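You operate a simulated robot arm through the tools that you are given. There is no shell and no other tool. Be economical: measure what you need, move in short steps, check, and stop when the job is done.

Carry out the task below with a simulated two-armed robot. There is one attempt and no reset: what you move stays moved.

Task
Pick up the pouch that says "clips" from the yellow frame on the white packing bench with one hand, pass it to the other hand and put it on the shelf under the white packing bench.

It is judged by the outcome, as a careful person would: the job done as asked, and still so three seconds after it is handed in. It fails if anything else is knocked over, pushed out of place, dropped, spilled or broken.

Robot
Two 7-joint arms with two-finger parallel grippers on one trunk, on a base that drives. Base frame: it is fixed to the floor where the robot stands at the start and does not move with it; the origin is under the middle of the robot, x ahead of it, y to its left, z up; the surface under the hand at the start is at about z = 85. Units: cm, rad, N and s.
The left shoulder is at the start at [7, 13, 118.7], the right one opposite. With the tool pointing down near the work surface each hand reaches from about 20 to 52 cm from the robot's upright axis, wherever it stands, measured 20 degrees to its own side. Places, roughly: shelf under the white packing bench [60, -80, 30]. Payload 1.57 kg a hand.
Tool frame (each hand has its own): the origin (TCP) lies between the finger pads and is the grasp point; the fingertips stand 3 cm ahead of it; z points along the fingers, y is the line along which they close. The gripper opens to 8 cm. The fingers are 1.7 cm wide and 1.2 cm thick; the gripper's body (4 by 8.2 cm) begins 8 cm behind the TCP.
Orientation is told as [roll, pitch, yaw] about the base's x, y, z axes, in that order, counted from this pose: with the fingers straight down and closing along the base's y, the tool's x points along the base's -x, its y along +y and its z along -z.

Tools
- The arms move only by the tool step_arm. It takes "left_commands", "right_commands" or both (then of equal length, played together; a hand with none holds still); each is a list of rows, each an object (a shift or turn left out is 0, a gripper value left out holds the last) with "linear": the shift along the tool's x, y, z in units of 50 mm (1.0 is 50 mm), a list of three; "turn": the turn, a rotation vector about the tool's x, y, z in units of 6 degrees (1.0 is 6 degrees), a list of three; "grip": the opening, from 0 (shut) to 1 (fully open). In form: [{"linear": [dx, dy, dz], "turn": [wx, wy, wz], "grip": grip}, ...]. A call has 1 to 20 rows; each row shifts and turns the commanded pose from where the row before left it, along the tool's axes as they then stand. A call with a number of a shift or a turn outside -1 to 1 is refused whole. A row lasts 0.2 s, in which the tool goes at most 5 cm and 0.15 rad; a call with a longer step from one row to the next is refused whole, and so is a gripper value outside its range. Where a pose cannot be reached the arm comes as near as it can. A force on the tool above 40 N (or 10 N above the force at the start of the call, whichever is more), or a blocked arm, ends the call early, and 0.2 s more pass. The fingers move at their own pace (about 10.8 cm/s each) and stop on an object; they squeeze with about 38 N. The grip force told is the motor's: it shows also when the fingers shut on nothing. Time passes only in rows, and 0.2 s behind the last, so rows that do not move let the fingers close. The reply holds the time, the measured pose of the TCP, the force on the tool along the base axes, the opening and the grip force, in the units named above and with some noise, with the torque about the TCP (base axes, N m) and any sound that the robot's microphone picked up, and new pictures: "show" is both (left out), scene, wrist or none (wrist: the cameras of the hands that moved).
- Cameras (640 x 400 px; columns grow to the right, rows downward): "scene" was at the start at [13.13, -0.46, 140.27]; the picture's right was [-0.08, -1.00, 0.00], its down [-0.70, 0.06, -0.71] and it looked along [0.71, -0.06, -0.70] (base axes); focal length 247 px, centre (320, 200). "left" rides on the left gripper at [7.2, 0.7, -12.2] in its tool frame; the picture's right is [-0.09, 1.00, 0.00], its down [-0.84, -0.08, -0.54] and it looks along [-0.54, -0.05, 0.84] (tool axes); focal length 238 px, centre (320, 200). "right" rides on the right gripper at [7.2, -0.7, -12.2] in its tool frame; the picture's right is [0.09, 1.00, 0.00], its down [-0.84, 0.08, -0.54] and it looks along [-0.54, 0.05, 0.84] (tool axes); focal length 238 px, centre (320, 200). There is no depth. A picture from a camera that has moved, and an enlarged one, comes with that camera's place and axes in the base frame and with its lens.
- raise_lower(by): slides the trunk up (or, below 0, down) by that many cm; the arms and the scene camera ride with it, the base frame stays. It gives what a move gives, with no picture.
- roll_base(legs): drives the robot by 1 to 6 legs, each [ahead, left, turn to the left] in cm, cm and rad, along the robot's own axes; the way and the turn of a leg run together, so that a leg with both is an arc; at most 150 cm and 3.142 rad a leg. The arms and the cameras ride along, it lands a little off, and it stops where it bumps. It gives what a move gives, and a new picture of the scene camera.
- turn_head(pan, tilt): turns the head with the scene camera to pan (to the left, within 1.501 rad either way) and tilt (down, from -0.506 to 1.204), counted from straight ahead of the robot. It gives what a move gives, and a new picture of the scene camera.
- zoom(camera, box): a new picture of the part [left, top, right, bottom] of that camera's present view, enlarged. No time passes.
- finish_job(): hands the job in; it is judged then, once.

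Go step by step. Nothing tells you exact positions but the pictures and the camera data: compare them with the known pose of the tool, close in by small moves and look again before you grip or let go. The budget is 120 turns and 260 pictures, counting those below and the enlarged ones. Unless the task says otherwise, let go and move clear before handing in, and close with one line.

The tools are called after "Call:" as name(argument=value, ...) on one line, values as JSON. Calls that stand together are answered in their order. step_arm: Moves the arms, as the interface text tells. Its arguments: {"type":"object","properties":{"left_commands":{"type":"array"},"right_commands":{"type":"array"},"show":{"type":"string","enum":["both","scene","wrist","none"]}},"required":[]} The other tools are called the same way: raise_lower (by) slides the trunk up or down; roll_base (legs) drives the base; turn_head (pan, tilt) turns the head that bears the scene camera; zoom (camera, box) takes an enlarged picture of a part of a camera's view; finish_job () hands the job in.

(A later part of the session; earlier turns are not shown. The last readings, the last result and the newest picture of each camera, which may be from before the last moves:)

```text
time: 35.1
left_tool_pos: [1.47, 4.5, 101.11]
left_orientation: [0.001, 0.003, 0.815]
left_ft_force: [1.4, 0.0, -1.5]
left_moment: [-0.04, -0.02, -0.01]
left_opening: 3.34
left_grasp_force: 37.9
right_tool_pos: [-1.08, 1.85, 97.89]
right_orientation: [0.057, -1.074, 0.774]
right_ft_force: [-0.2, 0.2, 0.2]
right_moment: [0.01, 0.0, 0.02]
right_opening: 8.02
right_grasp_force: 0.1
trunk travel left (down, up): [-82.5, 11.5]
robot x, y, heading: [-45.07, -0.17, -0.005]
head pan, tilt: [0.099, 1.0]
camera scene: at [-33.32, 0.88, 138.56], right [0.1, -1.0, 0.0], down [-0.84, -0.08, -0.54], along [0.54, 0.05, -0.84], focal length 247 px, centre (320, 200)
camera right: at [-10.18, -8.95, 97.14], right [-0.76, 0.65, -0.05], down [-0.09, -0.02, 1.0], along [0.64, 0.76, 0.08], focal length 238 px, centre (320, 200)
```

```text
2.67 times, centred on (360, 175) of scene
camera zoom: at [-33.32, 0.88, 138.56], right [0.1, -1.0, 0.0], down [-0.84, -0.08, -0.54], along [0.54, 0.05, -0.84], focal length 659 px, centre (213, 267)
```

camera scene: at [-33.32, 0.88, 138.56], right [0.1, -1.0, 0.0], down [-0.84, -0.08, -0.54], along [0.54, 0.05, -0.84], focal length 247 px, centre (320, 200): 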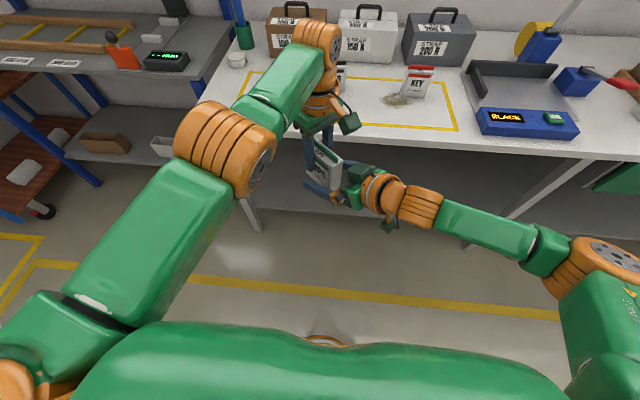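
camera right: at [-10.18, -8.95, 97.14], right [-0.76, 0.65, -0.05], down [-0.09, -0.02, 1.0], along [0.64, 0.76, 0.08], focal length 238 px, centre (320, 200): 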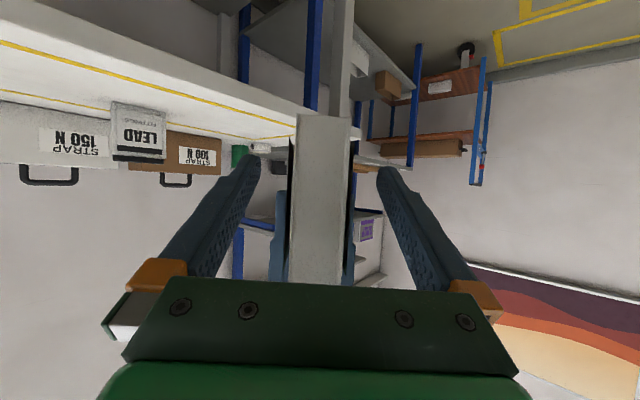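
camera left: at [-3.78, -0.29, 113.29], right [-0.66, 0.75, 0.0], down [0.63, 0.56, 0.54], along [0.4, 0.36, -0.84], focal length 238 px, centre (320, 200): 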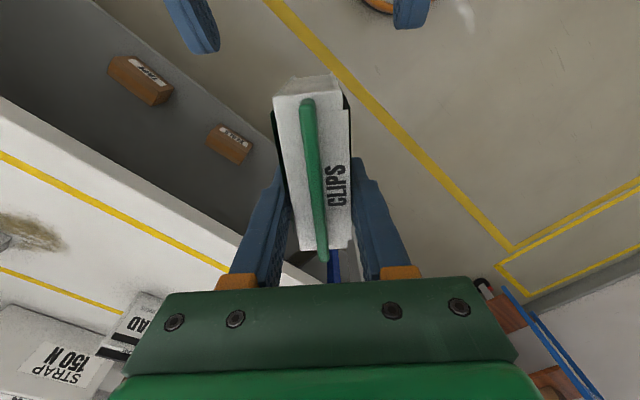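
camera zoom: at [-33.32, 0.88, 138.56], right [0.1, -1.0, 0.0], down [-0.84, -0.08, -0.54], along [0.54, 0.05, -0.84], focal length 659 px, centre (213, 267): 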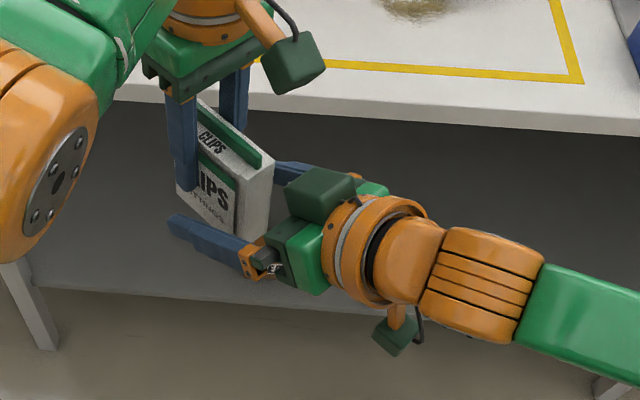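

The fingers straddle the lower half of the pouch without touching the left fingers. I'll close the right hand, then open the left once it's firm.

Call:
step_arm(right_commands=[{"grip": 0}, {"grip": 0}, {"grip": 0}, {"grip": 0}])

Call:
zoom(camera="scene", box=[240, 100, 480, 250])

```text
time: 36.1
left_tool_pos: [1.65, 4.46, 101.05]
left_orientation: [0.005, 0.001, 0.817]
left_ft_force: [-7.4, 1.5, 1.8]
left_moment: [0.49, 0.81, 0.44]
left_opening: 3.33
left_grasp_force: 38.4
right_tool_pos: [-1.04, 1.85, 97.81]
right_orientation: [0.054, -1.074, 0.775]
right_ft_force: [6.6, -2.2, -1.3]
right_moment: [-0.5, -0.55, -0.67]
right_opening: 3.35
right_grasp_force: 37.8
trunk travel left (down, up): [-82.5, 11.5]
robot x, y, heading: [-45.42, -0.05, -0.004]
head pan, tilt: [0.099, 1.0]
camera scene: at [-33.3, 0.9, 138.56], right [0.1, -1.0, 0.0], down [-0.84, -0.08, -0.54], along [0.54, 0.05, -0.84], focal length 247 px, centre (320, 200)
camera right: at [-10.15, -8.99, 97.15], right [-0.76, 0.65, -0.06], down [-0.09, -0.02, 1.0], along [0.64, 0.76, 0.08], focal length 238 px, centre (320, 200)
```

scene: 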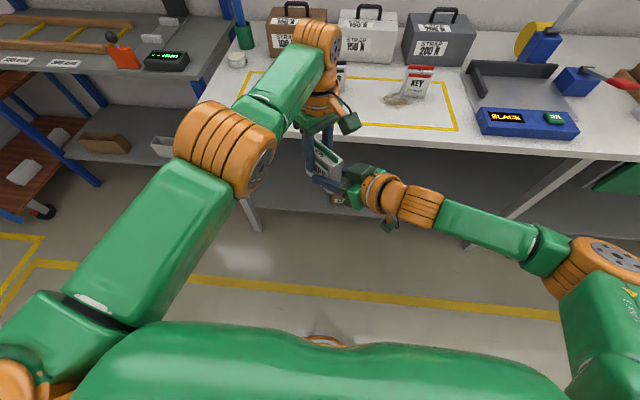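
right: 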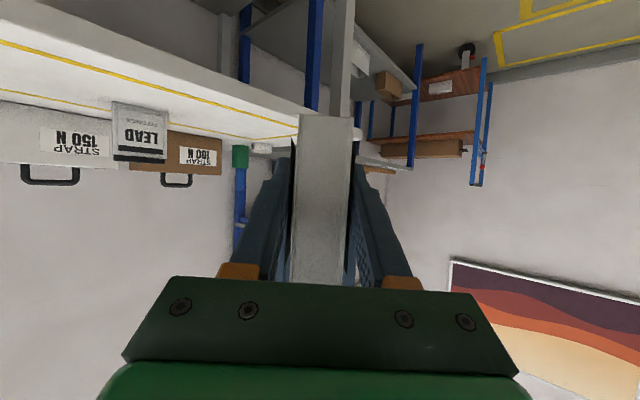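

```text
2.67 times, centred on (360, 175) of scene
camera zoom: at [-33.3, 0.9, 138.56], right [0.1, -1.0, 0.0], down [-0.84, -0.08, -0.54], along [0.54, 0.05, -0.84], focal length 659 px, centre (213, 267)
```

zoom: 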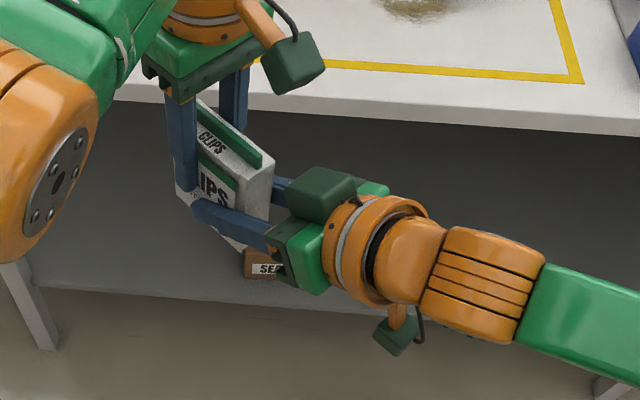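

The right hand holds at 3.35 cm with 38 N. I'll open the left hand and raise it straight up.

Call:
step_arm(left_commands=[{"grip": 1}, {"grip": 1}, {"grip": 1}, {"linear": [0, 0, -0.4]}, {"linear": [0, 0, -0.6]}, {"linear": [0, 0, -0.7]}, {"linear": [0, 0, -0.7]}, {}])

Call:
zoom(camera="scene", box=[240, 100, 480, 250])

```text
time: 37.9
left_tool_pos: [-0.25, 6.0, 112.27]
left_orientation: [0.001, 0.003, 0.815]
left_ft_force: [-0.4, 1.2, -0.4]
left_moment: [-0.01, -0.04, 0.01]
left_opening: 7.99
left_grasp_force: 0.1
left hand out of reach, approached as far as the arm can: row 5, 6, 7
right_tool_pos: [-1.04, 1.78, 97.86]
right_orientation: [0.057, -1.074, 0.772]
right_ft_force: [-0.8, -0.5, 0.5]
right_moment: [-0.02, 0.02, -0.03]
right_opening: 3.35
right_grasp_force: 37.8
trunk travel left (down, up): [-82.5, 11.5]
robot x, y, heading: [-45.12, -0.33, -0.003]
head pan, tilt: [0.099, 1.0]
camera scene: at [-33.28, 0.87, 138.56], right [0.1, -1.0, 0.0], down [-0.84, -0.08, -0.54], along [0.54, 0.05, -0.84], focal length 247 px, centre (320, 200)
camera left: at [-5.76, 1.28, 124.49], right [-0.66, 0.75, 0.0], down [0.63, 0.56, 0.54], along [0.4, 0.36, -0.84], focal length 238 px, centre (320, 200)
```

scene: 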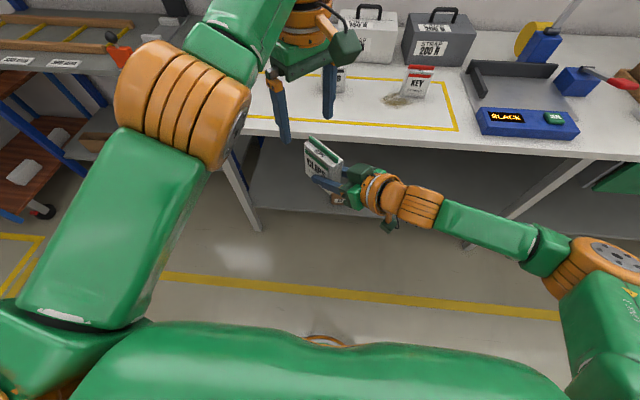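
left: 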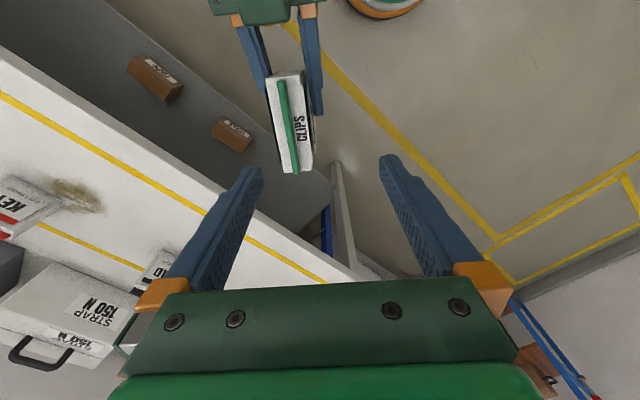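

```text
2.67 times, centred on (360, 175) of scene
camera zoom: at [-33.28, 0.87, 138.56], right [0.1, -1.0, 0.0], down [-0.84, -0.08, -0.54], along [0.54, 0.05, -0.84], focal length 659 px, centre (213, 267)
```

zoom: 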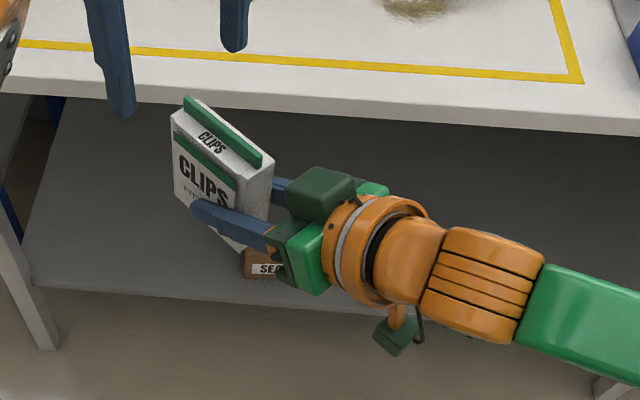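

The handover worked. Next the left hand folds back out of the way while the right hand moves to the right and yaws to point straight ahead.

Call:
step_arm(left_commands=[{"linear": [0.07, 0.76, 0]}, {"linear": [0.07, 0.76, 0]}, {"linear": [0.07, 0.76, 0]}, {"linear": [0.07, 0.76, 0]}, {"linear": [0.07, 0.76, 0]}, {"linear": [0.07, 0.76, 0]}, {}, {}, {}, {}, {}, {}, {}, {}], right_commands=[{"linear": [0.156, -0.78, -0.33]}, {"linear": [0.156, -0.78, -0.33]}, {"linear": [0.156, -0.78, -0.33]}, {"linear": [0.156, -0.78, -0.33]}, {"linear": [0.156, -0.78, -0.33]}, {"turn": [0.876, -0.03, 0.48]}, {"turn": [0.876, -0.03, 0.48]}, {"turn": [0.876, -0.03, 0.48]}, {"turn": [0.876, -0.03, 0.48]}, {"turn": [0.876, -0.03, 0.48]}, {"turn": [0.876, -0.03, 0.48]}, {"turn": [0.876, -0.03, 0.48]}, {"turn": [0.7, -0.03, 0.38]}, {}])

```text
time: 40.9
left_tool_pos: [-0.97, 8.73, 114.93]
left_orientation: [0.001, 0.0, 0.814]
left_ft_force: [-0.2, -0.4, -0.1]
left_moment: [0.01, 0.02, 0.01]
left_opening: 8.0
left_grasp_force: 0.2
left hand out of reach, approached as far as the arm can: row 1, 2, 3, 4, 5, 6
right_tool_pos: [7.03, -18.19, 97.85]
right_orientation: [0.065, -1.074, 0.087]
right_ft_force: [-0.3, -0.3, -0.1]
right_moment: [0.04, 0.02, 0.0]
right_opening: 3.35
right_grasp_force: 38.1
right hand out of reach, approached as far as the arm can: row 12, 13
trunk travel left (down, up): [-82.5, 11.5]
robot x, y, heading: [-45.46, -0.2, -0.003]
head pan, tilt: [0.099, 1.0]
camera scene: at [-33.29, 0.89, 138.56], right [0.1, -1.0, 0.0], down [-0.84, -0.08, -0.54], along [0.54, 0.05, -0.84], focal length 247 px, centre (320, 200)
camera right: at [-6.83, -20.77, 97.13], right [-0.19, 0.98, -0.05], down [-0.08, 0.04, 1.0], along [0.98, 0.19, 0.08], focal length 238 px, centre (320, 200)
camera left: at [-6.26, 4.08, 127.13], right [-0.66, 0.75, 0.0], down [0.63, 0.56, 0.54], along [0.41, 0.36, -0.84], focal length 238 px, centre (320, 200)
```

scene: 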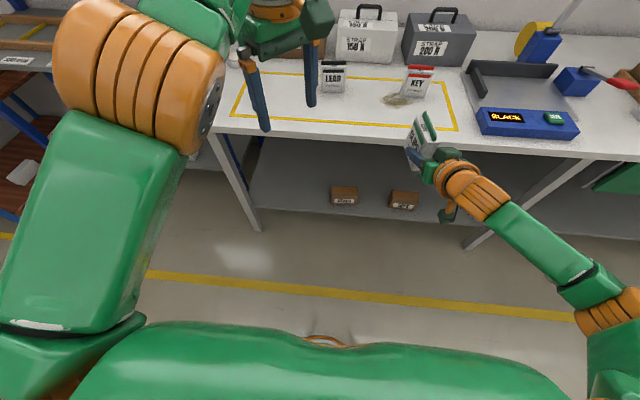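
right: 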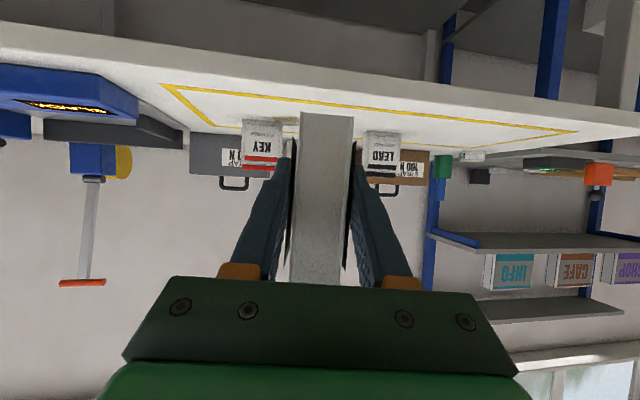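
left: 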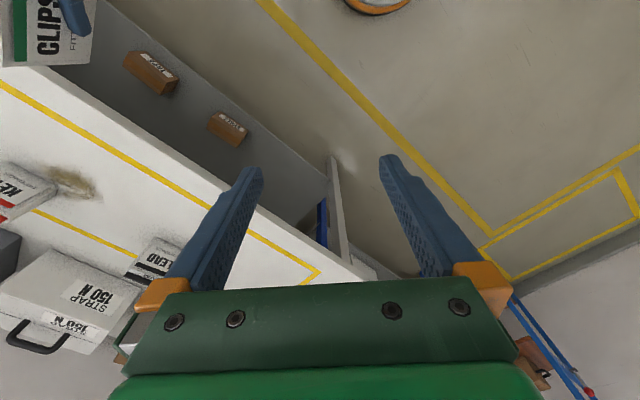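

The left arm sits at a reach boundary, so I'll lower it first and then pull it back to near its start pose.

Call:
step_arm(left_commands=[{"linear": [0, 0, 0.7]}, {"linear": [0, 0, 0.7]}, {"linear": [0, 0, 0.7]}, {"linear": [0, 0, 0.5]}, {"linear": [0.41, 0.5, 0]}, {"linear": [0.41, 0.5, 0]}, {"linear": [0.41, 0.5, 0]}, {"linear": [0.41, 0.5, 0]}, {"turn": [0, 0, 1]}, {"turn": [0, 0, 1]}, {"turn": [0, 0, 1]}, {"turn": [0, 0, 1]}, {"turn": [0, 0, 1]}, {"turn": [0, 0, 1]}, {"turn": [0, 0, 1]}, {"turn": [0, 0, 0.8]}], show="scene")

```text
time: 44.3
left_tool_pos: [1.34, 5.58, 104.5]
left_orientation: [0.0, 0.004, -0.004]
left_ft_force: [0.7, -0.2, 0.1]
left_moment: [0.01, 0.0, 0.02]
left_opening: 7.99
left_grasp_force: 0.0
left hand out of reach, approached as far as the arm can: row 1, 2, 3, 4, 5, 6, 7, 8
right_tool_pos: [7.02, -18.12, 97.86]
right_orientation: [0.066, -1.074, 0.088]
right_ft_force: [0.0, -0.5, -0.5]
right_moment: [0.05, 0.02, 0.01]
right_opening: 3.36
right_grasp_force: 38.2
trunk travel left (down, up): [-82.5, 11.5]
robot x, y, heading: [-45.12, 0.24, -0.001]
head pan, tilt: [0.099, 1.0]
camera scene: at [-33.3, 0.88, 138.56], right [0.1, -1.0, 0.0], down [-0.84, -0.08, -0.54], along [0.54, 0.05, -0.84], focal length 247 px, centre (320, 200)
```

scene: 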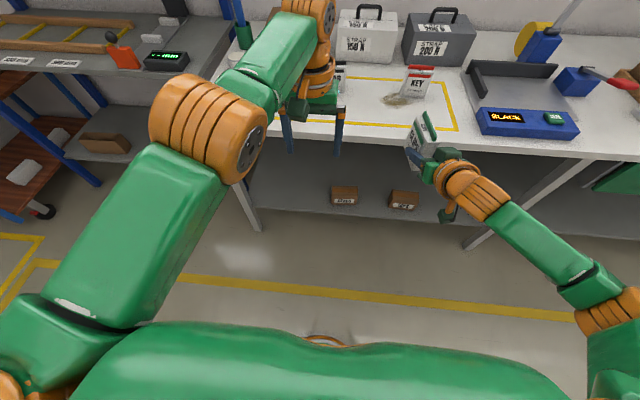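

The left arm looks stretched straight, which makes inward moves stall. I'll try a sideways and downward move to unbend it.

Call:
step_arm(left_commands=[{"linear": [0.5, 0.6, 0.5]}, {"linear": [0.5, 0.6, 0.5]}, {"linear": [0.5, 0.6, 0.5]}, {"linear": [0.7, 0, 0.4]}, {"linear": [0.7, 0, 0.4]}, {"linear": [0.7, 0, 0]}, {}], show="scene")

```text
time: 45.9
left_tool_pos: [2.92, 10.98, 92.71]
left_orientation: [-0.001, 0.004, 0.0]
left_ft_force: [-0.8, 0.4, -0.4]
left_moment: [0.0, 0.01, -0.01]
left_opening: 8.0
left_grasp_force: 0.2
left hand out of reach, approached as far as the arm can: row 1, 2, 3, 4, 5, 6
right_tool_pos: [6.98, -18.21, 97.83]
right_orientation: [0.065, -1.075, 0.087]
right_ft_force: [1.5, -0.5, -1.0]
right_moment: [-0.02, 0.03, 0.02]
right_opening: 3.31
right_grasp_force: 37.3
trunk travel left (down, up): [-82.5, 11.5]
robot x, y, heading: [-45.16, 0.52, -0.004]
head pan, tilt: [0.099, 1.0]
camera scene: at [-33.31, 0.88, 138.56], right [0.1, -1.0, 0.0], down [-0.84, -0.08, -0.54], along [0.54, 0.05, -0.84], focal length 247 px, centre (320, 200)
```

scene: 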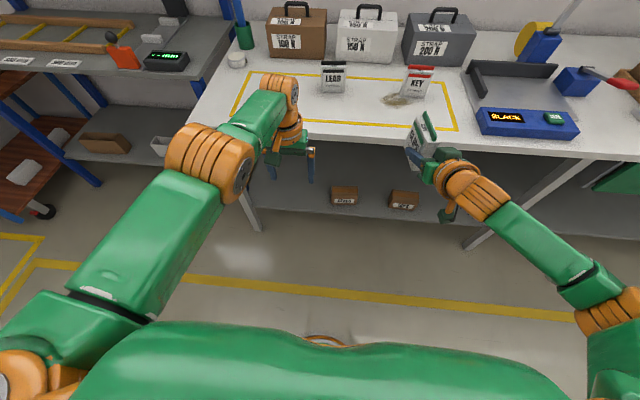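

I'll try tilting the left hand forward, which brings its wrist inward.

Call:
step_arm(left_commands=[{"turn": [0, -1, 0]}, {"turn": [0, -1, 0]}, {"turn": [0, -1, 0]}, {"turn": [0, -1, 0]}, {"turn": [0, -1, 0]}, {"turn": [0, -1, 0]}, {"linear": [0.8, 0, 0]}, {"linear": [0.8, 0, 0]}, {}], show="scene")

```text
time: 47.9
left_tool_pos: [11.21, 7.6, 84.68]
left_orientation: [0.001, -0.627, -0.002]
left_ft_force: [0.2, -0.3, -0.4]
left_moment: [-0.01, 0.0, 0.01]
left_opening: 7.98
left_grasp_force: 0.1
left hand out of reach, approached as far as the arm can: row 1, 2, 3, 4, 5, 6, 7, 8
right_tool_pos: [7.14, -18.1, 97.86]
right_orientation: [0.064, -1.075, 0.087]
right_ft_force: [-0.7, -0.2, -1.5]
right_moment: [0.01, 0.01, 0.02]
right_opening: 3.33
right_grasp_force: 38.2
trunk travel left (down, up): [-82.5, 11.5]
robot x, y, heading: [-45.46, 0.07, -0.0]
head pan, tilt: [0.099, 1.0]
camera scene: at [-33.3, 0.89, 138.56], right [0.1, -1.0, 0.0], down [-0.84, -0.08, -0.54], along [0.54, 0.05, -0.84], focal length 247 px, centre (320, 200)
```

scene: 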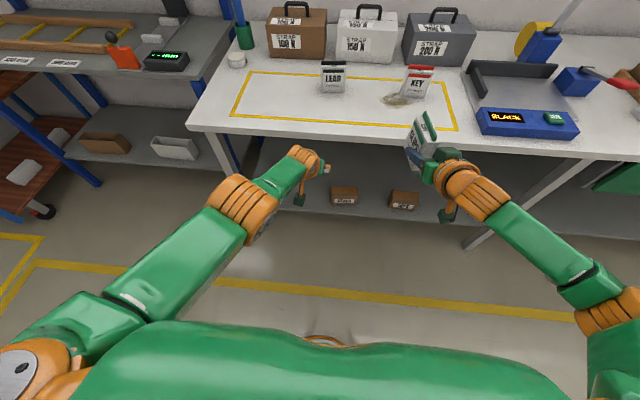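

The arm stays straight, so I'll swing it outward to the robot's left, where there's open space well clear of the bench.

Call:
step_arm(left_commands=[{"linear": [0.4, 0.8, -0.3]}, {"linear": [0.4, 0.8, -0.3]}, {"linear": [0.4, 0.8, -0.3]}, {"linear": [0.4, 0.8, -0.3]}, {"linear": [0.4, 0.8, -0.3]}, {"linear": [0.5, 0.6, -0.4]}, {"linear": [0.5, 0.6, -0.4]}, {"linear": [0.5, 0.6, -0.4]}, {"linear": [0.6, 0.3, -0.5]}, {"linear": [0.6, 0.3, -0.5]}, {}], show="scene")

```text
time: 50.3
left_tool_pos: [-3.49, 43.31, 76.38]
left_orientation: [-0.002, -0.627, -0.001]
left_ft_force: [-1.4, 0.5, 0.3]
left_moment: [0.02, -0.01, -0.01]
left_opening: 8.01
left_grasp_force: 0.0
left hand out of reach, approached as far as the arm can: row 1, 2, 3, 4, 5, 6, 7, 8, 9, 10
right_tool_pos: [6.97, -18.26, 97.79]
right_orientation: [0.064, -1.074, 0.086]
right_ft_force: [0.2, -0.2, -0.3]
right_moment: [-0.01, 0.02, -0.01]
right_opening: 3.33
right_grasp_force: 38.2
trunk travel left (down, up): [-82.5, 11.5]
robot x, y, heading: [-45.19, 0.18, -0.001]
head pan, tilt: [0.099, 1.0]
camera scene: at [-33.27, 0.87, 138.56], right [0.1, -1.0, 0.0], down [-0.84, -0.08, -0.54], along [0.54, 0.05, -0.84], focal length 247 px, centre (320, 200)
```

scene: 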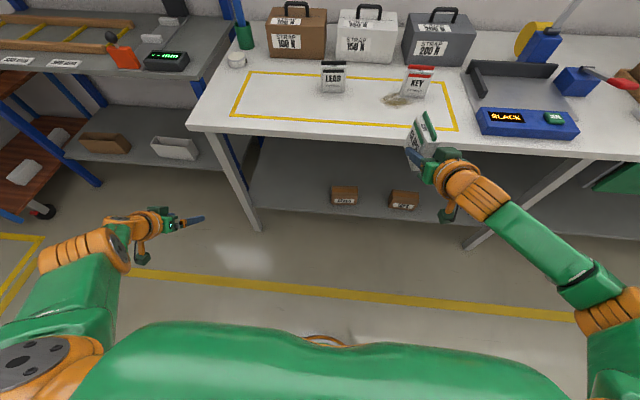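

That's working. I'll continue back and up so the hand doesn't end up too low when the trunk lowers.

Call:
step_arm(left_commands=[{"linear": [0.1, 0.2, -0.9]}, {"linear": [0.1, 0.2, -0.9]}, {"linear": [0.1, 0.2, -0.9]}, {"linear": [0.1, 0.2, -0.9]}, {"linear": [0.1, 0.2, -0.9]}, {"linear": [0.1, 0.2, -0.9]}, {"linear": [0.0, 0, -0.9]}, {"linear": [0, 0, -0.9]}, {}], show="scene")

```text
time: 52.3
left_tool_pos: [-22.38, 59.95, 98.51]
left_orientation: [-0.002, -0.623, -0.004]
left_ft_force: [-0.6, -0.2, 0.2]
left_moment: [0.0, -0.03, 0.02]
left_opening: 8.03
left_grasp_force: 0.1
left hand out of reach, approached as far as the arm can: row 1, 2, 3, 4, 5, 6, 7, 8
right_tool_pos: [7.08, -18.1, 97.83]
right_orientation: [0.063, -1.076, 0.088]
right_ft_force: [0.3, 1.2, -0.6]
right_moment: [0.0, 0.05, -0.01]
right_opening: 3.34
right_grasp_force: 38.4
trunk travel left (down, up): [-82.5, 11.5]
robot x, y, heading: [-45.2, 0.11, -0.005]
head pan, tilt: [0.099, 1.0]
camera scene: at [-33.27, 0.92, 138.56], right [0.1, -1.0, 0.0], down [-0.84, -0.08, -0.54], along [0.54, 0.05, -0.84], focal length 247 px, centre (320, 200)
```

scene: 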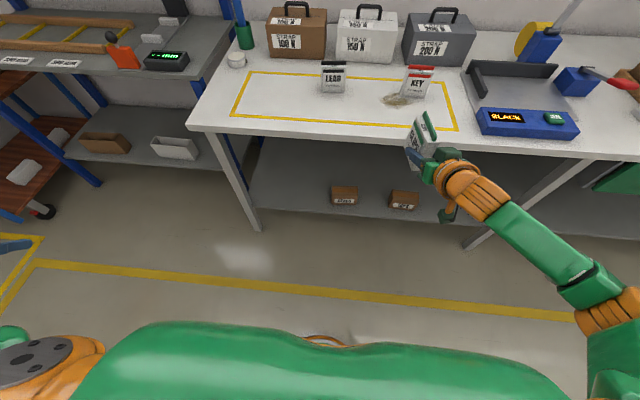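

Both arms are clear now. I'll drive 39 cm to the right to line up with the free strip of shelf at y ≈ -57, then lower the trunk.

Call:
roll_base(legs=[[0, -39, 0]])

Call:
raise_lower(by=-52)

Call:
turn_head(pan=-0.35, tilt=0.5)

```text
time: 54.8
left_tool_pos: [-22.63, 20.97, 98.33]
left_orientation: [-0.003, -0.628, 0.005]
left_ft_force: [-0.3, 0.1, 0.5]
left_moment: [-0.01, -0.03, -0.01]
left_opening: 7.99
left_grasp_force: 0.2
right_tool_pos: [7.12, -57.09, 97.88]
right_orientation: [0.061, -1.075, 0.092]
right_ft_force: [-0.4, 0.2, -0.3]
right_moment: [0.01, 0.02, -0.01]
right_opening: 3.33
right_grasp_force: 37.9
trunk travel left (down, up): [-82.5, 11.5]
robot x, y, heading: [-45.31, -39.19, 0.003]
head pan, tilt: [0.099, 1.0]
camera scene: at [-33.26, -38.18, 138.56], right [0.1, -0.99, 0.0], down [-0.84, -0.09, -0.54], along [0.54, 0.05, -0.84], focal length 247 px, centre (320, 200)
```

scene: 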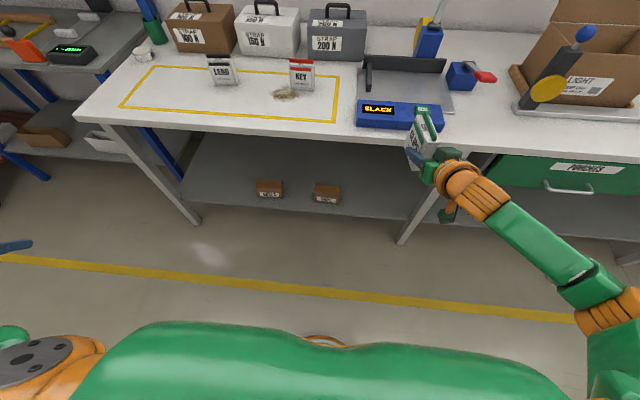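

```text
refused: -52 is not a number from -40 to 40
```

```text
time: 55.7
left_tool_pos: [-22.66, 20.79, 98.47]
left_orientation: [-0.002, -0.626, 0.003]
left_ft_force: [0.3, -0.2, -0.5]
left_moment: [-0.02, 0.0, 0.01]
left_opening: 8.0
left_grasp_force: 0.1
right_tool_pos: [7.15, -57.11, 97.8]
right_orientation: [0.065, -1.074, 0.093]
right_ft_force: [-0.2, 0.0, -0.4]
right_moment: [-0.03, 0.05, 0.01]
right_opening: 3.34
right_grasp_force: 37.7
trunk travel left (down, up): [-82.5, 11.5]
robot x, y, heading: [-45.32, -39.19, 0.004]
head pan, tilt: [-0.351, 0.499]
camera scene: at [-31.64, -42.18, 142.66], right [-0.34, -0.94, 0.0], down [-0.45, 0.16, -0.88], along [0.83, -0.3, -0.48], focal length 247 px, centre (320, 200)
```

scene: 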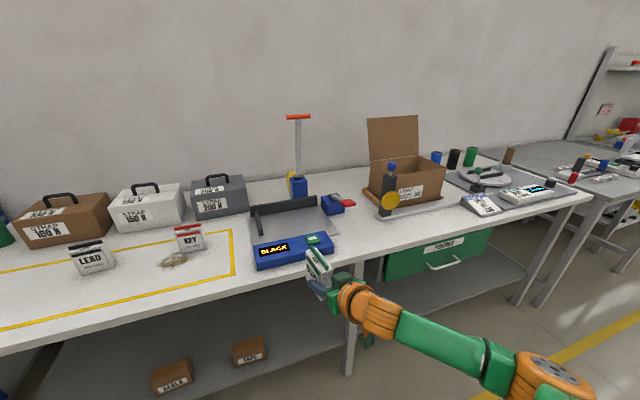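

The right hand is at y = -57, with the middle leg at y ≈ -82, so there's room. I'll lower the trunk in two steps and look.

Call:
raise_lower(by=-38)

Call:
raise_lower(by=-18)

Call:
turn_head(pan=-0.3, tilt=0.5)

Call:
zoom(camera="right", box=[0, 0, 640, 400])

```text
time: 59.4
left_tool_pos: [-22.66, 20.74, 60.39]
left_orientation: [-0.002, -0.627, 0.004]
left_ft_force: [-0.3, 0.1, 0.8]
left_moment: [0.0, 0.02, 0.03]
left_opening: 8.02
left_grasp_force: 0.0
right_tool_pos: [7.18, -57.15, 59.95]
right_orientation: [0.064, -1.074, 0.093]
right_ft_force: [-0.6, -0.1, -0.4]
right_moment: [-0.01, 0.02, -0.01]
right_opening: 3.35
right_grasp_force: 37.6
trunk travel left (down, up): [-44.5, 49.5]
robot x, y, heading: [-45.18, -39.34, 0.004]
head pan, tilt: [-0.351, 0.499]
```

```text
time: 61.4
left_tool_pos: [-22.77, 20.8, 42.47]
left_orientation: [-0.002, -0.628, 0.005]
left_ft_force: [0.1, 0.4, 0.0]
left_moment: [0.0, -0.03, -0.02]
left_opening: 7.99
left_grasp_force: 0.1
right_tool_pos: [7.2, -57.2, 41.83]
right_orientation: [0.064, -1.074, 0.092]
right_ft_force: [-0.4, 0.4, -2.2]
right_moment: [0.03, 0.03, 0.05]
right_opening: 3.35
right_grasp_force: 37.6
trunk travel left (down, up): [-26.5, 67.5]
robot x, y, heading: [-45.32, -39.09, 0.002]
head pan, tilt: [-0.351, 0.499]
```

```text
time: 62.0
left_tool_pos: [-22.65, 20.74, 42.56]
left_orientation: [-0.001, -0.627, 0.005]
left_ft_force: [0.2, 0.5, -0.4]
left_moment: [0.02, 0.0, -0.02]
left_opening: 8.01
left_grasp_force: 0.2
right_tool_pos: [7.11, -57.15, 41.85]
right_orientation: [0.064, -1.076, 0.09]
right_ft_force: [0.3, -0.7, -0.6]
right_moment: [-0.02, 0.03, -0.02]
right_opening: 3.36
right_grasp_force: 38.1
trunk travel left (down, up): [-26.5, 67.5]
robot x, y, heading: [-45.03, -39.49, 0.009]
head pan, tilt: [-0.3, 0.499]
camera scene: at [-31.51, -41.74, 86.67], right [-0.29, -0.96, 0.0], down [-0.46, 0.14, -0.88], along [0.84, -0.26, -0.48], focal length 247 px, centre (320, 200)
```

scene: 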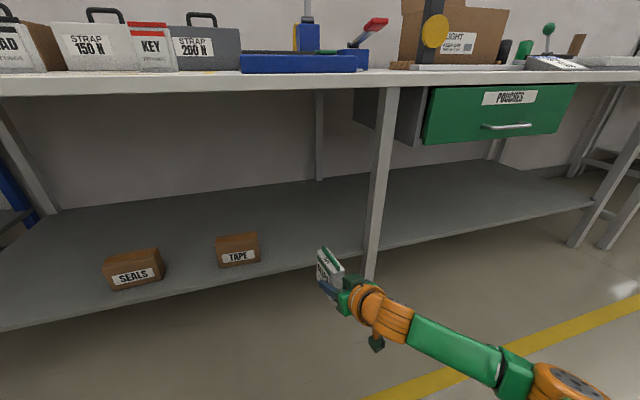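

```text
1.00 times, centred on (320, 200) of right (not enlarged: the box is as wide or as high as the picture)
camera zoom: at [-6.7, -59.88, 41.15], right [-0.19, 0.98, -0.05], down [-0.09, 0.03, 1.0], along [0.98, 0.19, 0.08], focal length 238 px, centre (320, 200)
```

zoom: 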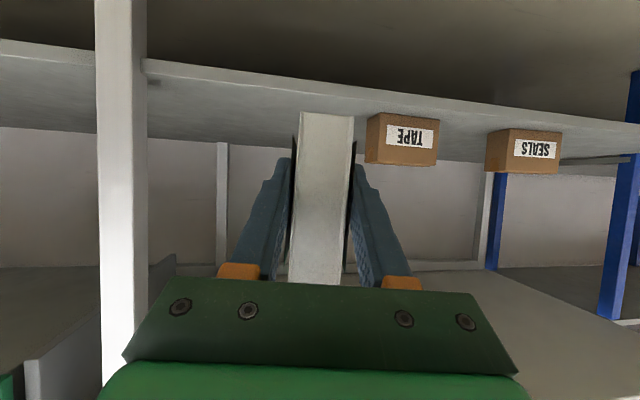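

I'm looking level into the shelf space now. I'll measure the shelf's height and front edge from the two cameras.

Call:
zoom(camera="right", box=[90, 40, 290, 165])

Call:
zoom(camera="scene", box=[200, 200, 420, 337])

```text
3.20 times, centred on (190, 102) of right
camera zoom: at [-6.7, -59.88, 41.15], right [-0.19, 0.98, -0.05], down [-0.09, 0.03, 1.0], along [0.98, 0.19, 0.08], focal length 763 px, centre (736, 512)
```

zoom: 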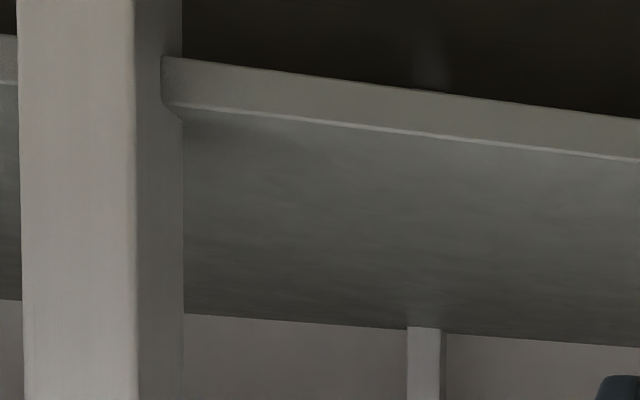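

```text
2.91 times, centred on (310, 268) of scene
camera zoom: at [-31.51, -41.74, 86.67], right [-0.29, -0.96, 0.0], down [-0.46, 0.14, -0.88], along [0.84, -0.26, -0.48], focal length 719 px, centre (349, 1)
```

zoom: 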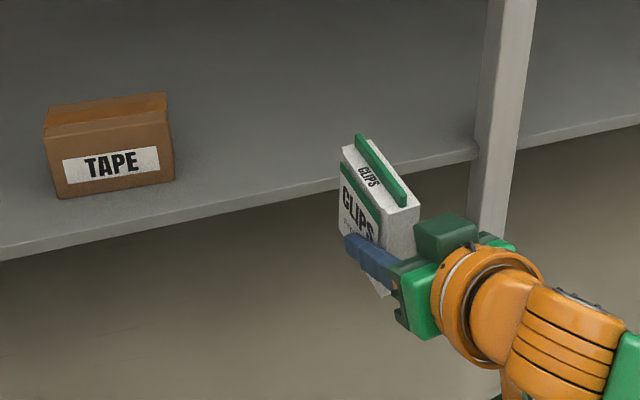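

The shelf's top front edge is at x ≈ 29 and z ≈ 28.5–30, and the pouch bottom is at about z = 38. I'll drive 30 cm forward so the pouch is over the shelf.

Call:
roll_base(legs=[[20, 0, 0], [10.5, 0, 0]])

Call:
turn_head(pan=-0.45, tilt=0.75)

Call:
zoom(camera="right", box=[0, 0, 640, 400])

```text
time: 64.4
left_tool_pos: [7.72, 20.86, 42.4]
left_orientation: [-0.002, -0.626, 0.001]
left_ft_force: [0.0, -0.3, -0.9]
left_moment: [0.01, 0.0, 0.03]
left_opening: 8.02
left_grasp_force: 0.0
right_tool_pos: [37.61, -57.19, 41.81]
right_orientation: [0.066, -1.076, 0.092]
right_ft_force: [-0.5, -0.3, -1.4]
right_moment: [0.02, 0.0, 0.0]
right_opening: 3.32
right_grasp_force: 38.3
trunk travel left (down, up): [-26.5, 67.5]
robot x, y, heading: [-14.75, -39.05, 0.002]
head pan, tilt: [-0.3, 0.499]
camera scene: at [-1.13, -41.65, 86.67], right [-0.29, -0.96, 0.0], down [-0.46, 0.14, -0.88], along [0.84, -0.26, -0.48], focal length 247 px, centre (320, 200)
```

scene: 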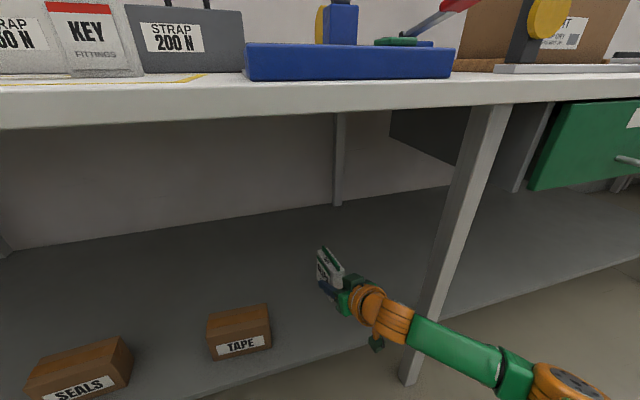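

```text
time: 65.2
left_tool_pos: [7.7, 20.91, 42.4]
left_orientation: [-0.003, -0.628, 0.003]
left_ft_force: [0.9, 0.7, -1.0]
left_moment: [0.0, -0.01, 0.0]
left_opening: 7.99
left_grasp_force: 0.0
right_tool_pos: [37.46, -57.18, 41.92]
right_orientation: [0.063, -1.074, 0.091]
right_ft_force: [-0.1, -0.3, -1.2]
right_moment: [0.04, 0.01, 0.0]
right_opening: 3.34
right_grasp_force: 37.7
trunk travel left (down, up): [-26.5, 67.5]
robot x, y, heading: [-14.97, -39.05, 0.007]
head pan, tilt: [-0.45, 0.75]
camera scene: at [-2.37, -42.56, 84.48], right [-0.43, -0.9, 0.0], down [-0.61, 0.29, -0.73], along [0.66, -0.32, -0.68], focal length 247 px, centre (320, 200)
```

scene: 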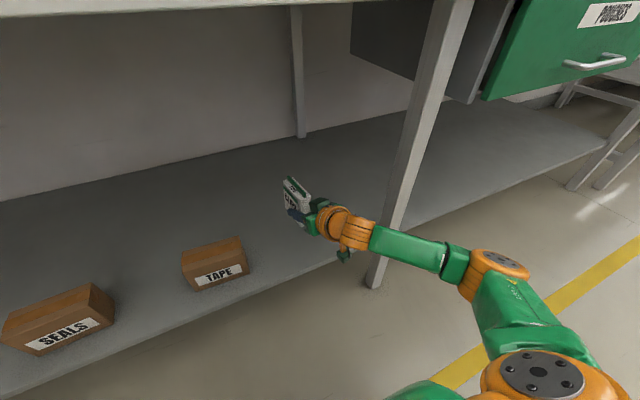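

```text
1.00 times, centred on (320, 200) of right (not enlarged: the box is as wide or as high as the picture)
camera zoom: at [23.64, -59.82, 41.14], right [-0.19, 0.98, -0.05], down [-0.09, 0.03, 1.0], along [0.98, 0.19, 0.08], focal length 238 px, centre (320, 200)
```

zoom: 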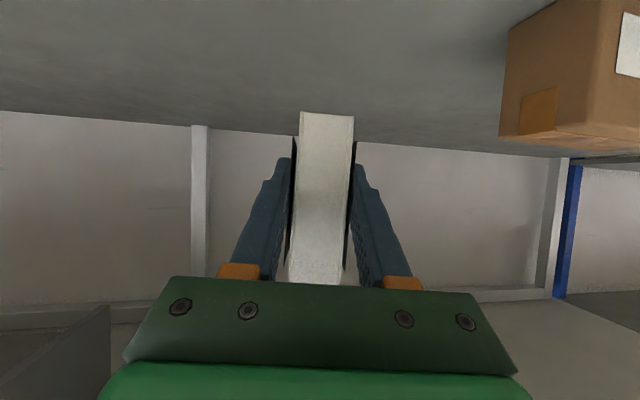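

The pouch is over the shelf with nothing near it. I'll lower the trunk 6 cm, then feel for contact with small arm steps.

Call:
raise_lower(by=-6)

Call:
zoom(camera="right", box=[160, 40, 480, 240])

Call:
zoom(camera="scene", box=[240, 150, 400, 250])

```text
time: 66.2
left_tool_pos: [7.7, 20.83, 36.5]
left_orientation: [-0.002, -0.627, 0.002]
left_ft_force: [-0.6, 0.2, 0.6]
left_moment: [-0.01, 0.03, -0.01]
left_opening: 7.96
left_grasp_force: 0.1
right_tool_pos: [37.43, -57.06, 35.82]
right_orientation: [0.065, -1.074, 0.091]
right_ft_force: [0.0, -0.7, -1.0]
right_moment: [0.01, 0.02, -0.02]
right_opening: 3.34
right_grasp_force: 38.3
trunk travel left (down, up): [-20.5, 73.5]
robot x, y, heading: [-14.67, -39.24, 0.003]
head pan, tilt: [-0.45, 0.75]
```

```text
2.00 times, centred on (320, 140) of right
camera zoom: at [23.64, -59.82, 35.14], right [-0.19, 0.98, -0.05], down [-0.09, 0.03, 1.0], along [0.98, 0.19, 0.08], focal length 477 px, centre (320, 320)
```

zoom: 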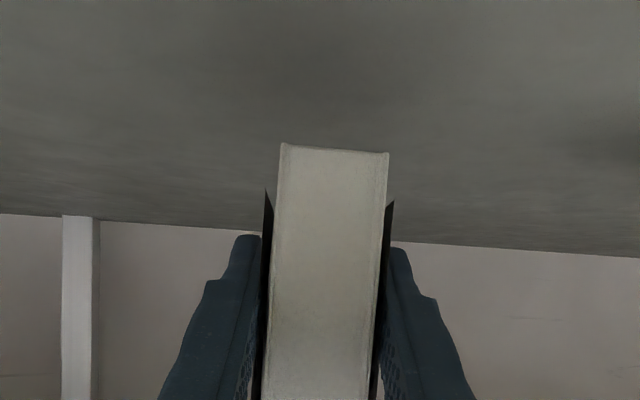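

```text
4.00 times, centred on (320, 200) of scene
camera zoom: at [-2.38, -42.57, 78.47], right [-0.43, -0.9, 0.0], down [-0.61, 0.3, -0.73], along [0.66, -0.32, -0.68], focal length 988 px, centre (320, 200)
```

zoom: 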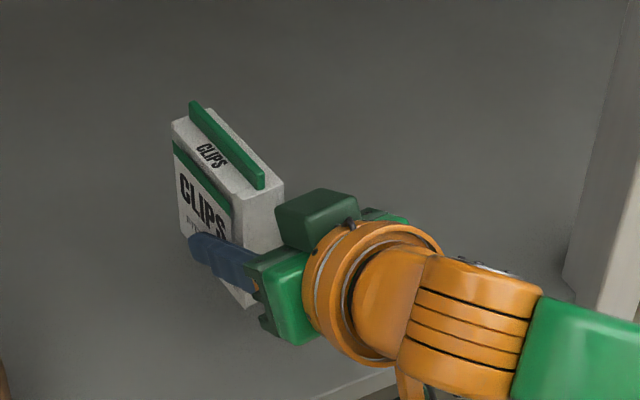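

I'll lower in small arm steps and watch the force.

Call:
step_arm(right_commands=[{"linear": [0.053, -0.002, 0.029]}, {"linear": [0.053, -0.002, 0.029]}, {"linear": [0.053, -0.002, 0.029]}, {"linear": [0.053, -0.002, 0.029]}, {}], show="wrist")

```text
time: 67.4
left_tool_pos: [7.66, 20.83, 36.44]
left_orientation: [-0.001, -0.627, 0.004]
left_ft_force: [-0.1, -0.3, -0.3]
left_moment: [-0.03, 0.01, -0.01]
left_opening: 8.0
left_grasp_force: 0.0
right_tool_pos: [37.53, -57.11, 34.65]
right_orientation: [0.065, -1.075, 0.091]
right_ft_force: [-1.2, -0.8, -1.5]
right_moment: [-0.02, 0.01, -0.02]
right_opening: 3.34
right_grasp_force: 38.0
trunk travel left (down, up): [-20.5, 73.5]
robot x, y, heading: [-14.93, -39.03, 0.0]
head pan, tilt: [-0.45, 0.75]
camera right: at [23.67, -59.81, 33.95], right [-0.19, 0.98, -0.05], down [-0.09, 0.03, 1.0], along [0.98, 0.19, 0.08], focal length 238 px, centre (320, 200)
```

right: 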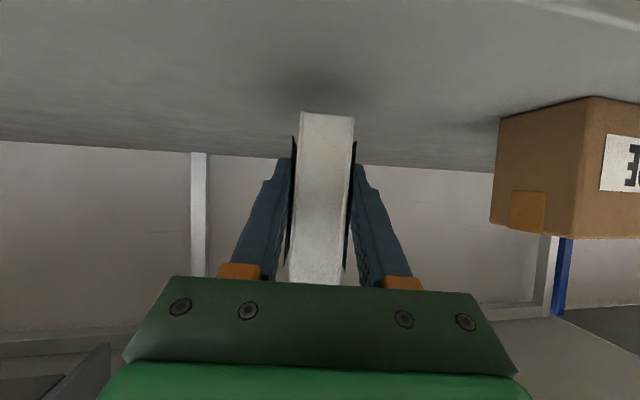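

No contact yet, though the shadow shows it's close. I'll continue in finer steps.

Call:
step_arm(right_commands=[{"linear": [0.044, -0.002, 0.024]}, {"linear": [0.044, -0.002, 0.024]}, {"linear": [0.044, -0.002, 0.024]}, {"linear": [0.044, -0.002, 0.024]}, {}], show="wrist")

```text
time: 68.6
left_tool_pos: [7.84, 20.73, 36.59]
left_orientation: [-0.002, -0.627, 0.003]
left_ft_force: [-0.6, 0.2, -0.6]
left_moment: [0.02, -0.02, -0.01]
left_opening: 7.99
left_grasp_force: 0.0
right_tool_pos: [37.51, -57.14, 33.63]
right_orientation: [0.065, -1.075, 0.093]
right_ft_force: [0.1, 0.8, -1.1]
right_moment: [0.03, 0.01, -0.02]
right_opening: 3.33
right_grasp_force: 38.0
trunk travel left (down, up): [-20.5, 73.5]
robot x, y, heading: [-14.8, -38.99, 0.0]
head pan, tilt: [-0.45, 0.75]
camera right: at [23.68, -59.81, 32.91], right [-0.19, 0.98, -0.05], down [-0.09, 0.03, 1.0], along [0.98, 0.19, 0.08], focal length 238 px, centre (320, 200)
```

right: 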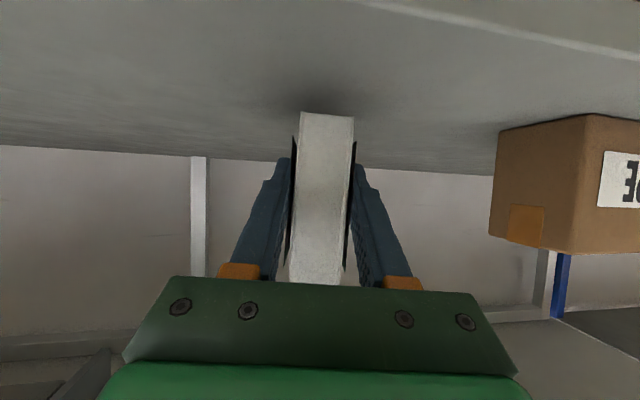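

Call:
step_arm(right_commands=[{"linear": [0.035, -0.001, 0.019]}, {"linear": [0.035, -0.001, 0.019]}, {"linear": [0.035, -0.001, 0.019]}, {}], show="wrist")

```text
time: 69.6
left_tool_pos: [7.76, 20.89, 36.48]
left_orientation: [-0.004, -0.626, 0.004]
left_ft_force: [0.0, -0.7, 0.0]
left_moment: [-0.07, -0.01, 0.02]
left_opening: 7.99
left_grasp_force: 0.1
right_tool_pos: [37.55, -57.22, 32.9]
right_orientation: [0.063, -1.076, 0.092]
right_ft_force: [0.5, 0.5, -1.0]
right_moment: [0.01, 0.01, -0.01]
right_opening: 3.37
right_grasp_force: 38.0
trunk travel left (down, up): [-20.5, 73.5]
robot x, y, heading: [-14.88, -39.08, -0.001]
head pan, tilt: [-0.45, 0.75]
camera right: at [23.66, -59.86, 32.31], right [-0.19, 0.98, -0.05], down [-0.08, 0.04, 1.0], along [0.98, 0.19, 0.08], focal length 238 px, centre (320, 200)
```

right: 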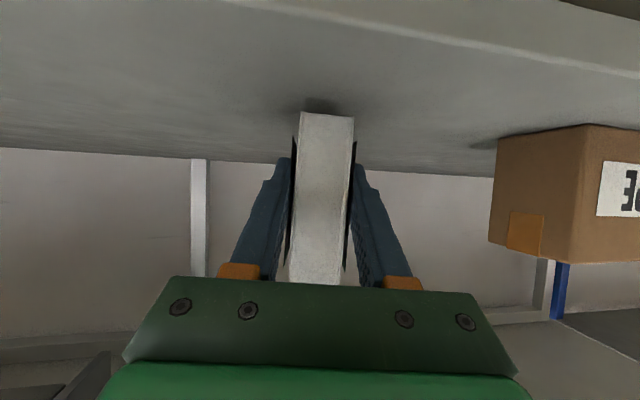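

Call:
step_arm(right_commands=[{"linear": [0.026, -0.001, 0.014]}, {"linear": [0.026, -0.001, 0.014]}, {"linear": [0.026, -0.001, 0.014]}, {}], show="wrist")

Call:
zoom(camera="scene", box=[240, 150, 400, 250])

```text
time: 70.6
left_tool_pos: [7.7, 20.8, 36.53]
left_orientation: [-0.001, -0.626, 0.004]
left_ft_force: [0.0, -0.3, 0.1]
left_moment: [0.01, -0.03, 0.0]
left_opening: 8.0
left_grasp_force: 0.1
right_tool_pos: [37.62, -57.11, 32.58]
right_orientation: [0.064, -1.076, 0.091]
right_ft_force: [-0.1, 0.4, -1.1]
right_moment: [-0.01, 0.03, 0.04]
right_opening: 3.37
right_grasp_force: 38.1
trunk travel left (down, up): [-20.5, 73.5]
robot x, y, heading: [-14.69, -39.07, 0.005]
head pan, tilt: [-0.45, 0.75]
camera right: at [23.67, -59.85, 31.89], right [-0.19, 0.98, -0.05], down [-0.08, 0.03, 1.0], along [0.98, 0.19, 0.08], focal length 238 px, centre (320, 200)
```

right: 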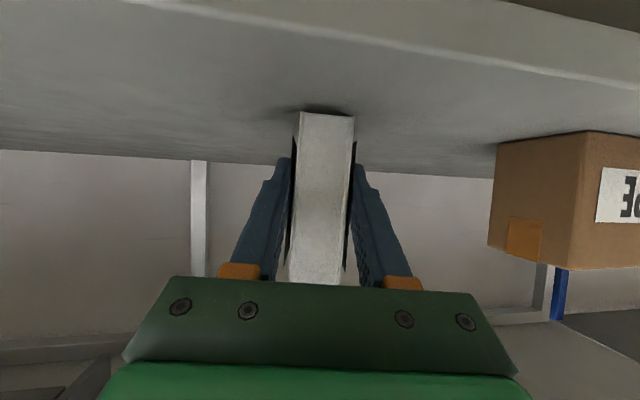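

```text
4.00 times, centred on (320, 200) of scene
camera zoom: at [-2.38, -42.56, 78.47], right [-0.43, -0.9, 0.0], down [-0.61, 0.3, -0.73], along [0.66, -0.32, -0.68], focal length 988 px, centre (320, 200)
```

zoom: 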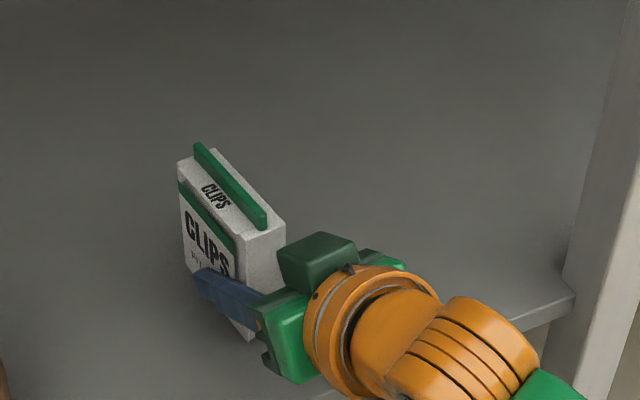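

Call:
step_arm(right_commands=[{"linear": [0.021, -0.001, 0.0115]}, {"linear": [0.021, -0.001, 0.0115]}, {"linear": [0.021, -0.001, 0.0115]}, {}], show="wrist")

```text
time: 71.6
left_tool_pos: [7.65, 20.81, 36.44]
left_orientation: [-0.001, -0.626, 0.002]
left_ft_force: [0.4, -0.6, -0.2]
left_moment: [0.0, -0.02, 0.03]
left_opening: 8.0
left_grasp_force: 0.1
right_tool_pos: [37.57, -57.22, 32.23]
right_orientation: [0.063, -1.076, 0.089]
right_ft_force: [0.3, 1.0, -1.0]
right_moment: [0.01, 0.01, 0.0]
right_opening: 3.38
right_grasp_force: 38.5
trunk travel left (down, up): [-20.5, 73.5]
robot x, y, heading: [-14.69, -39.33, 0.004]
head pan, tilt: [-0.45, 0.75]
camera right: at [23.68, -59.91, 31.53], right [-0.19, 0.98, -0.05], down [-0.09, 0.03, 1.0], along [0.98, 0.19, 0.08], focal length 238 px, centre (320, 200)
```

right: 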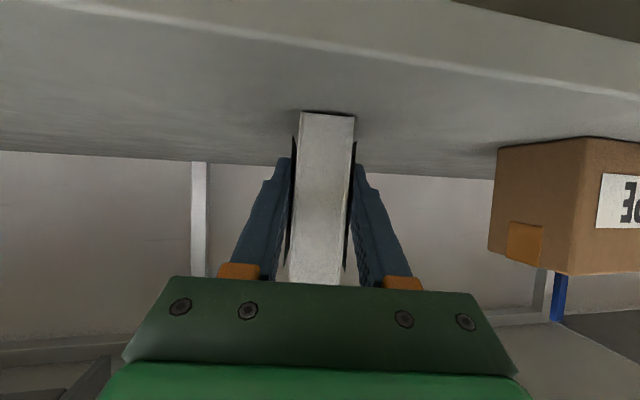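

Call:
step_arm(right_commands=[{"linear": [0.021, -0.001, 0.0115]}, {"linear": [0.021, -0.001, 0.0115]}, {}], show="wrist")

Call:
zoom(camera="right", box=[240, 80, 400, 180])

```text
time: 72.4
left_tool_pos: [7.71, 21.02, 36.53]
left_orientation: [-0.002, -0.626, 0.005]
left_ft_force: [-0.3, -0.5, 0.0]
left_moment: [-0.02, -0.03, 0.01]
left_opening: 8.01
left_grasp_force: 0.0
right_tool_pos: [37.59, -57.22, 32.06]
right_orientation: [0.062, -1.076, 0.091]
right_ft_force: [3.7, -0.6, 6.2]
right_moment: [-0.15, 0.02, 0.03]
right_opening: 3.33
right_grasp_force: 38.0
trunk travel left (down, up): [-20.5, 73.5]
robot x, y, heading: [-14.47, -39.33, 0.003]
head pan, tilt: [-0.45, 0.75]
camera right: at [23.69, -59.87, 31.38], right [-0.19, 0.98, -0.05], down [-0.09, 0.04, 1.0], along [0.98, 0.19, 0.08], focal length 238 px, centre (320, 200)
```

right: 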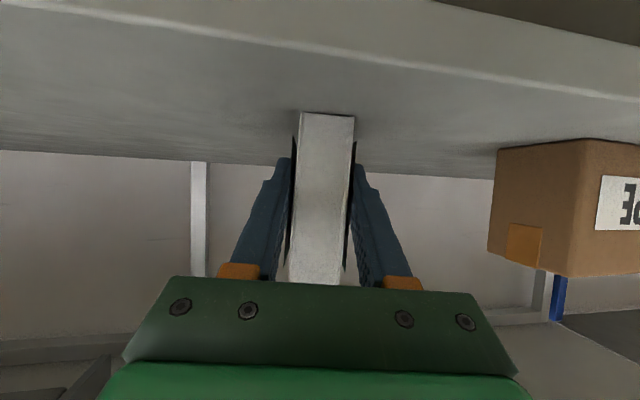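

```text
4.00 times, centred on (320, 130) of right
camera zoom: at [23.69, -59.87, 31.38], right [-0.19, 0.98, -0.05], down [-0.09, 0.04, 1.0], along [0.98, 0.19, 0.08], focal length 953 px, centre (320, 480)
```

zoom: 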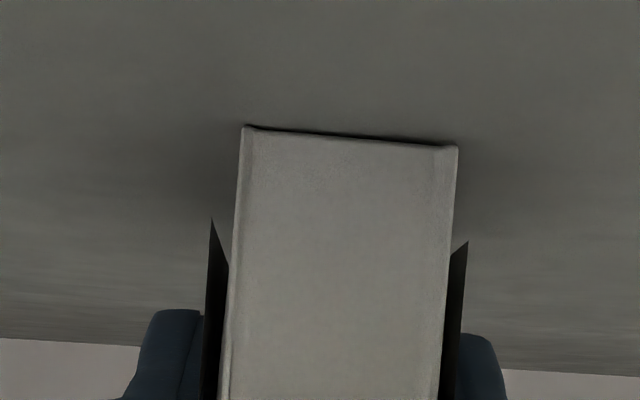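

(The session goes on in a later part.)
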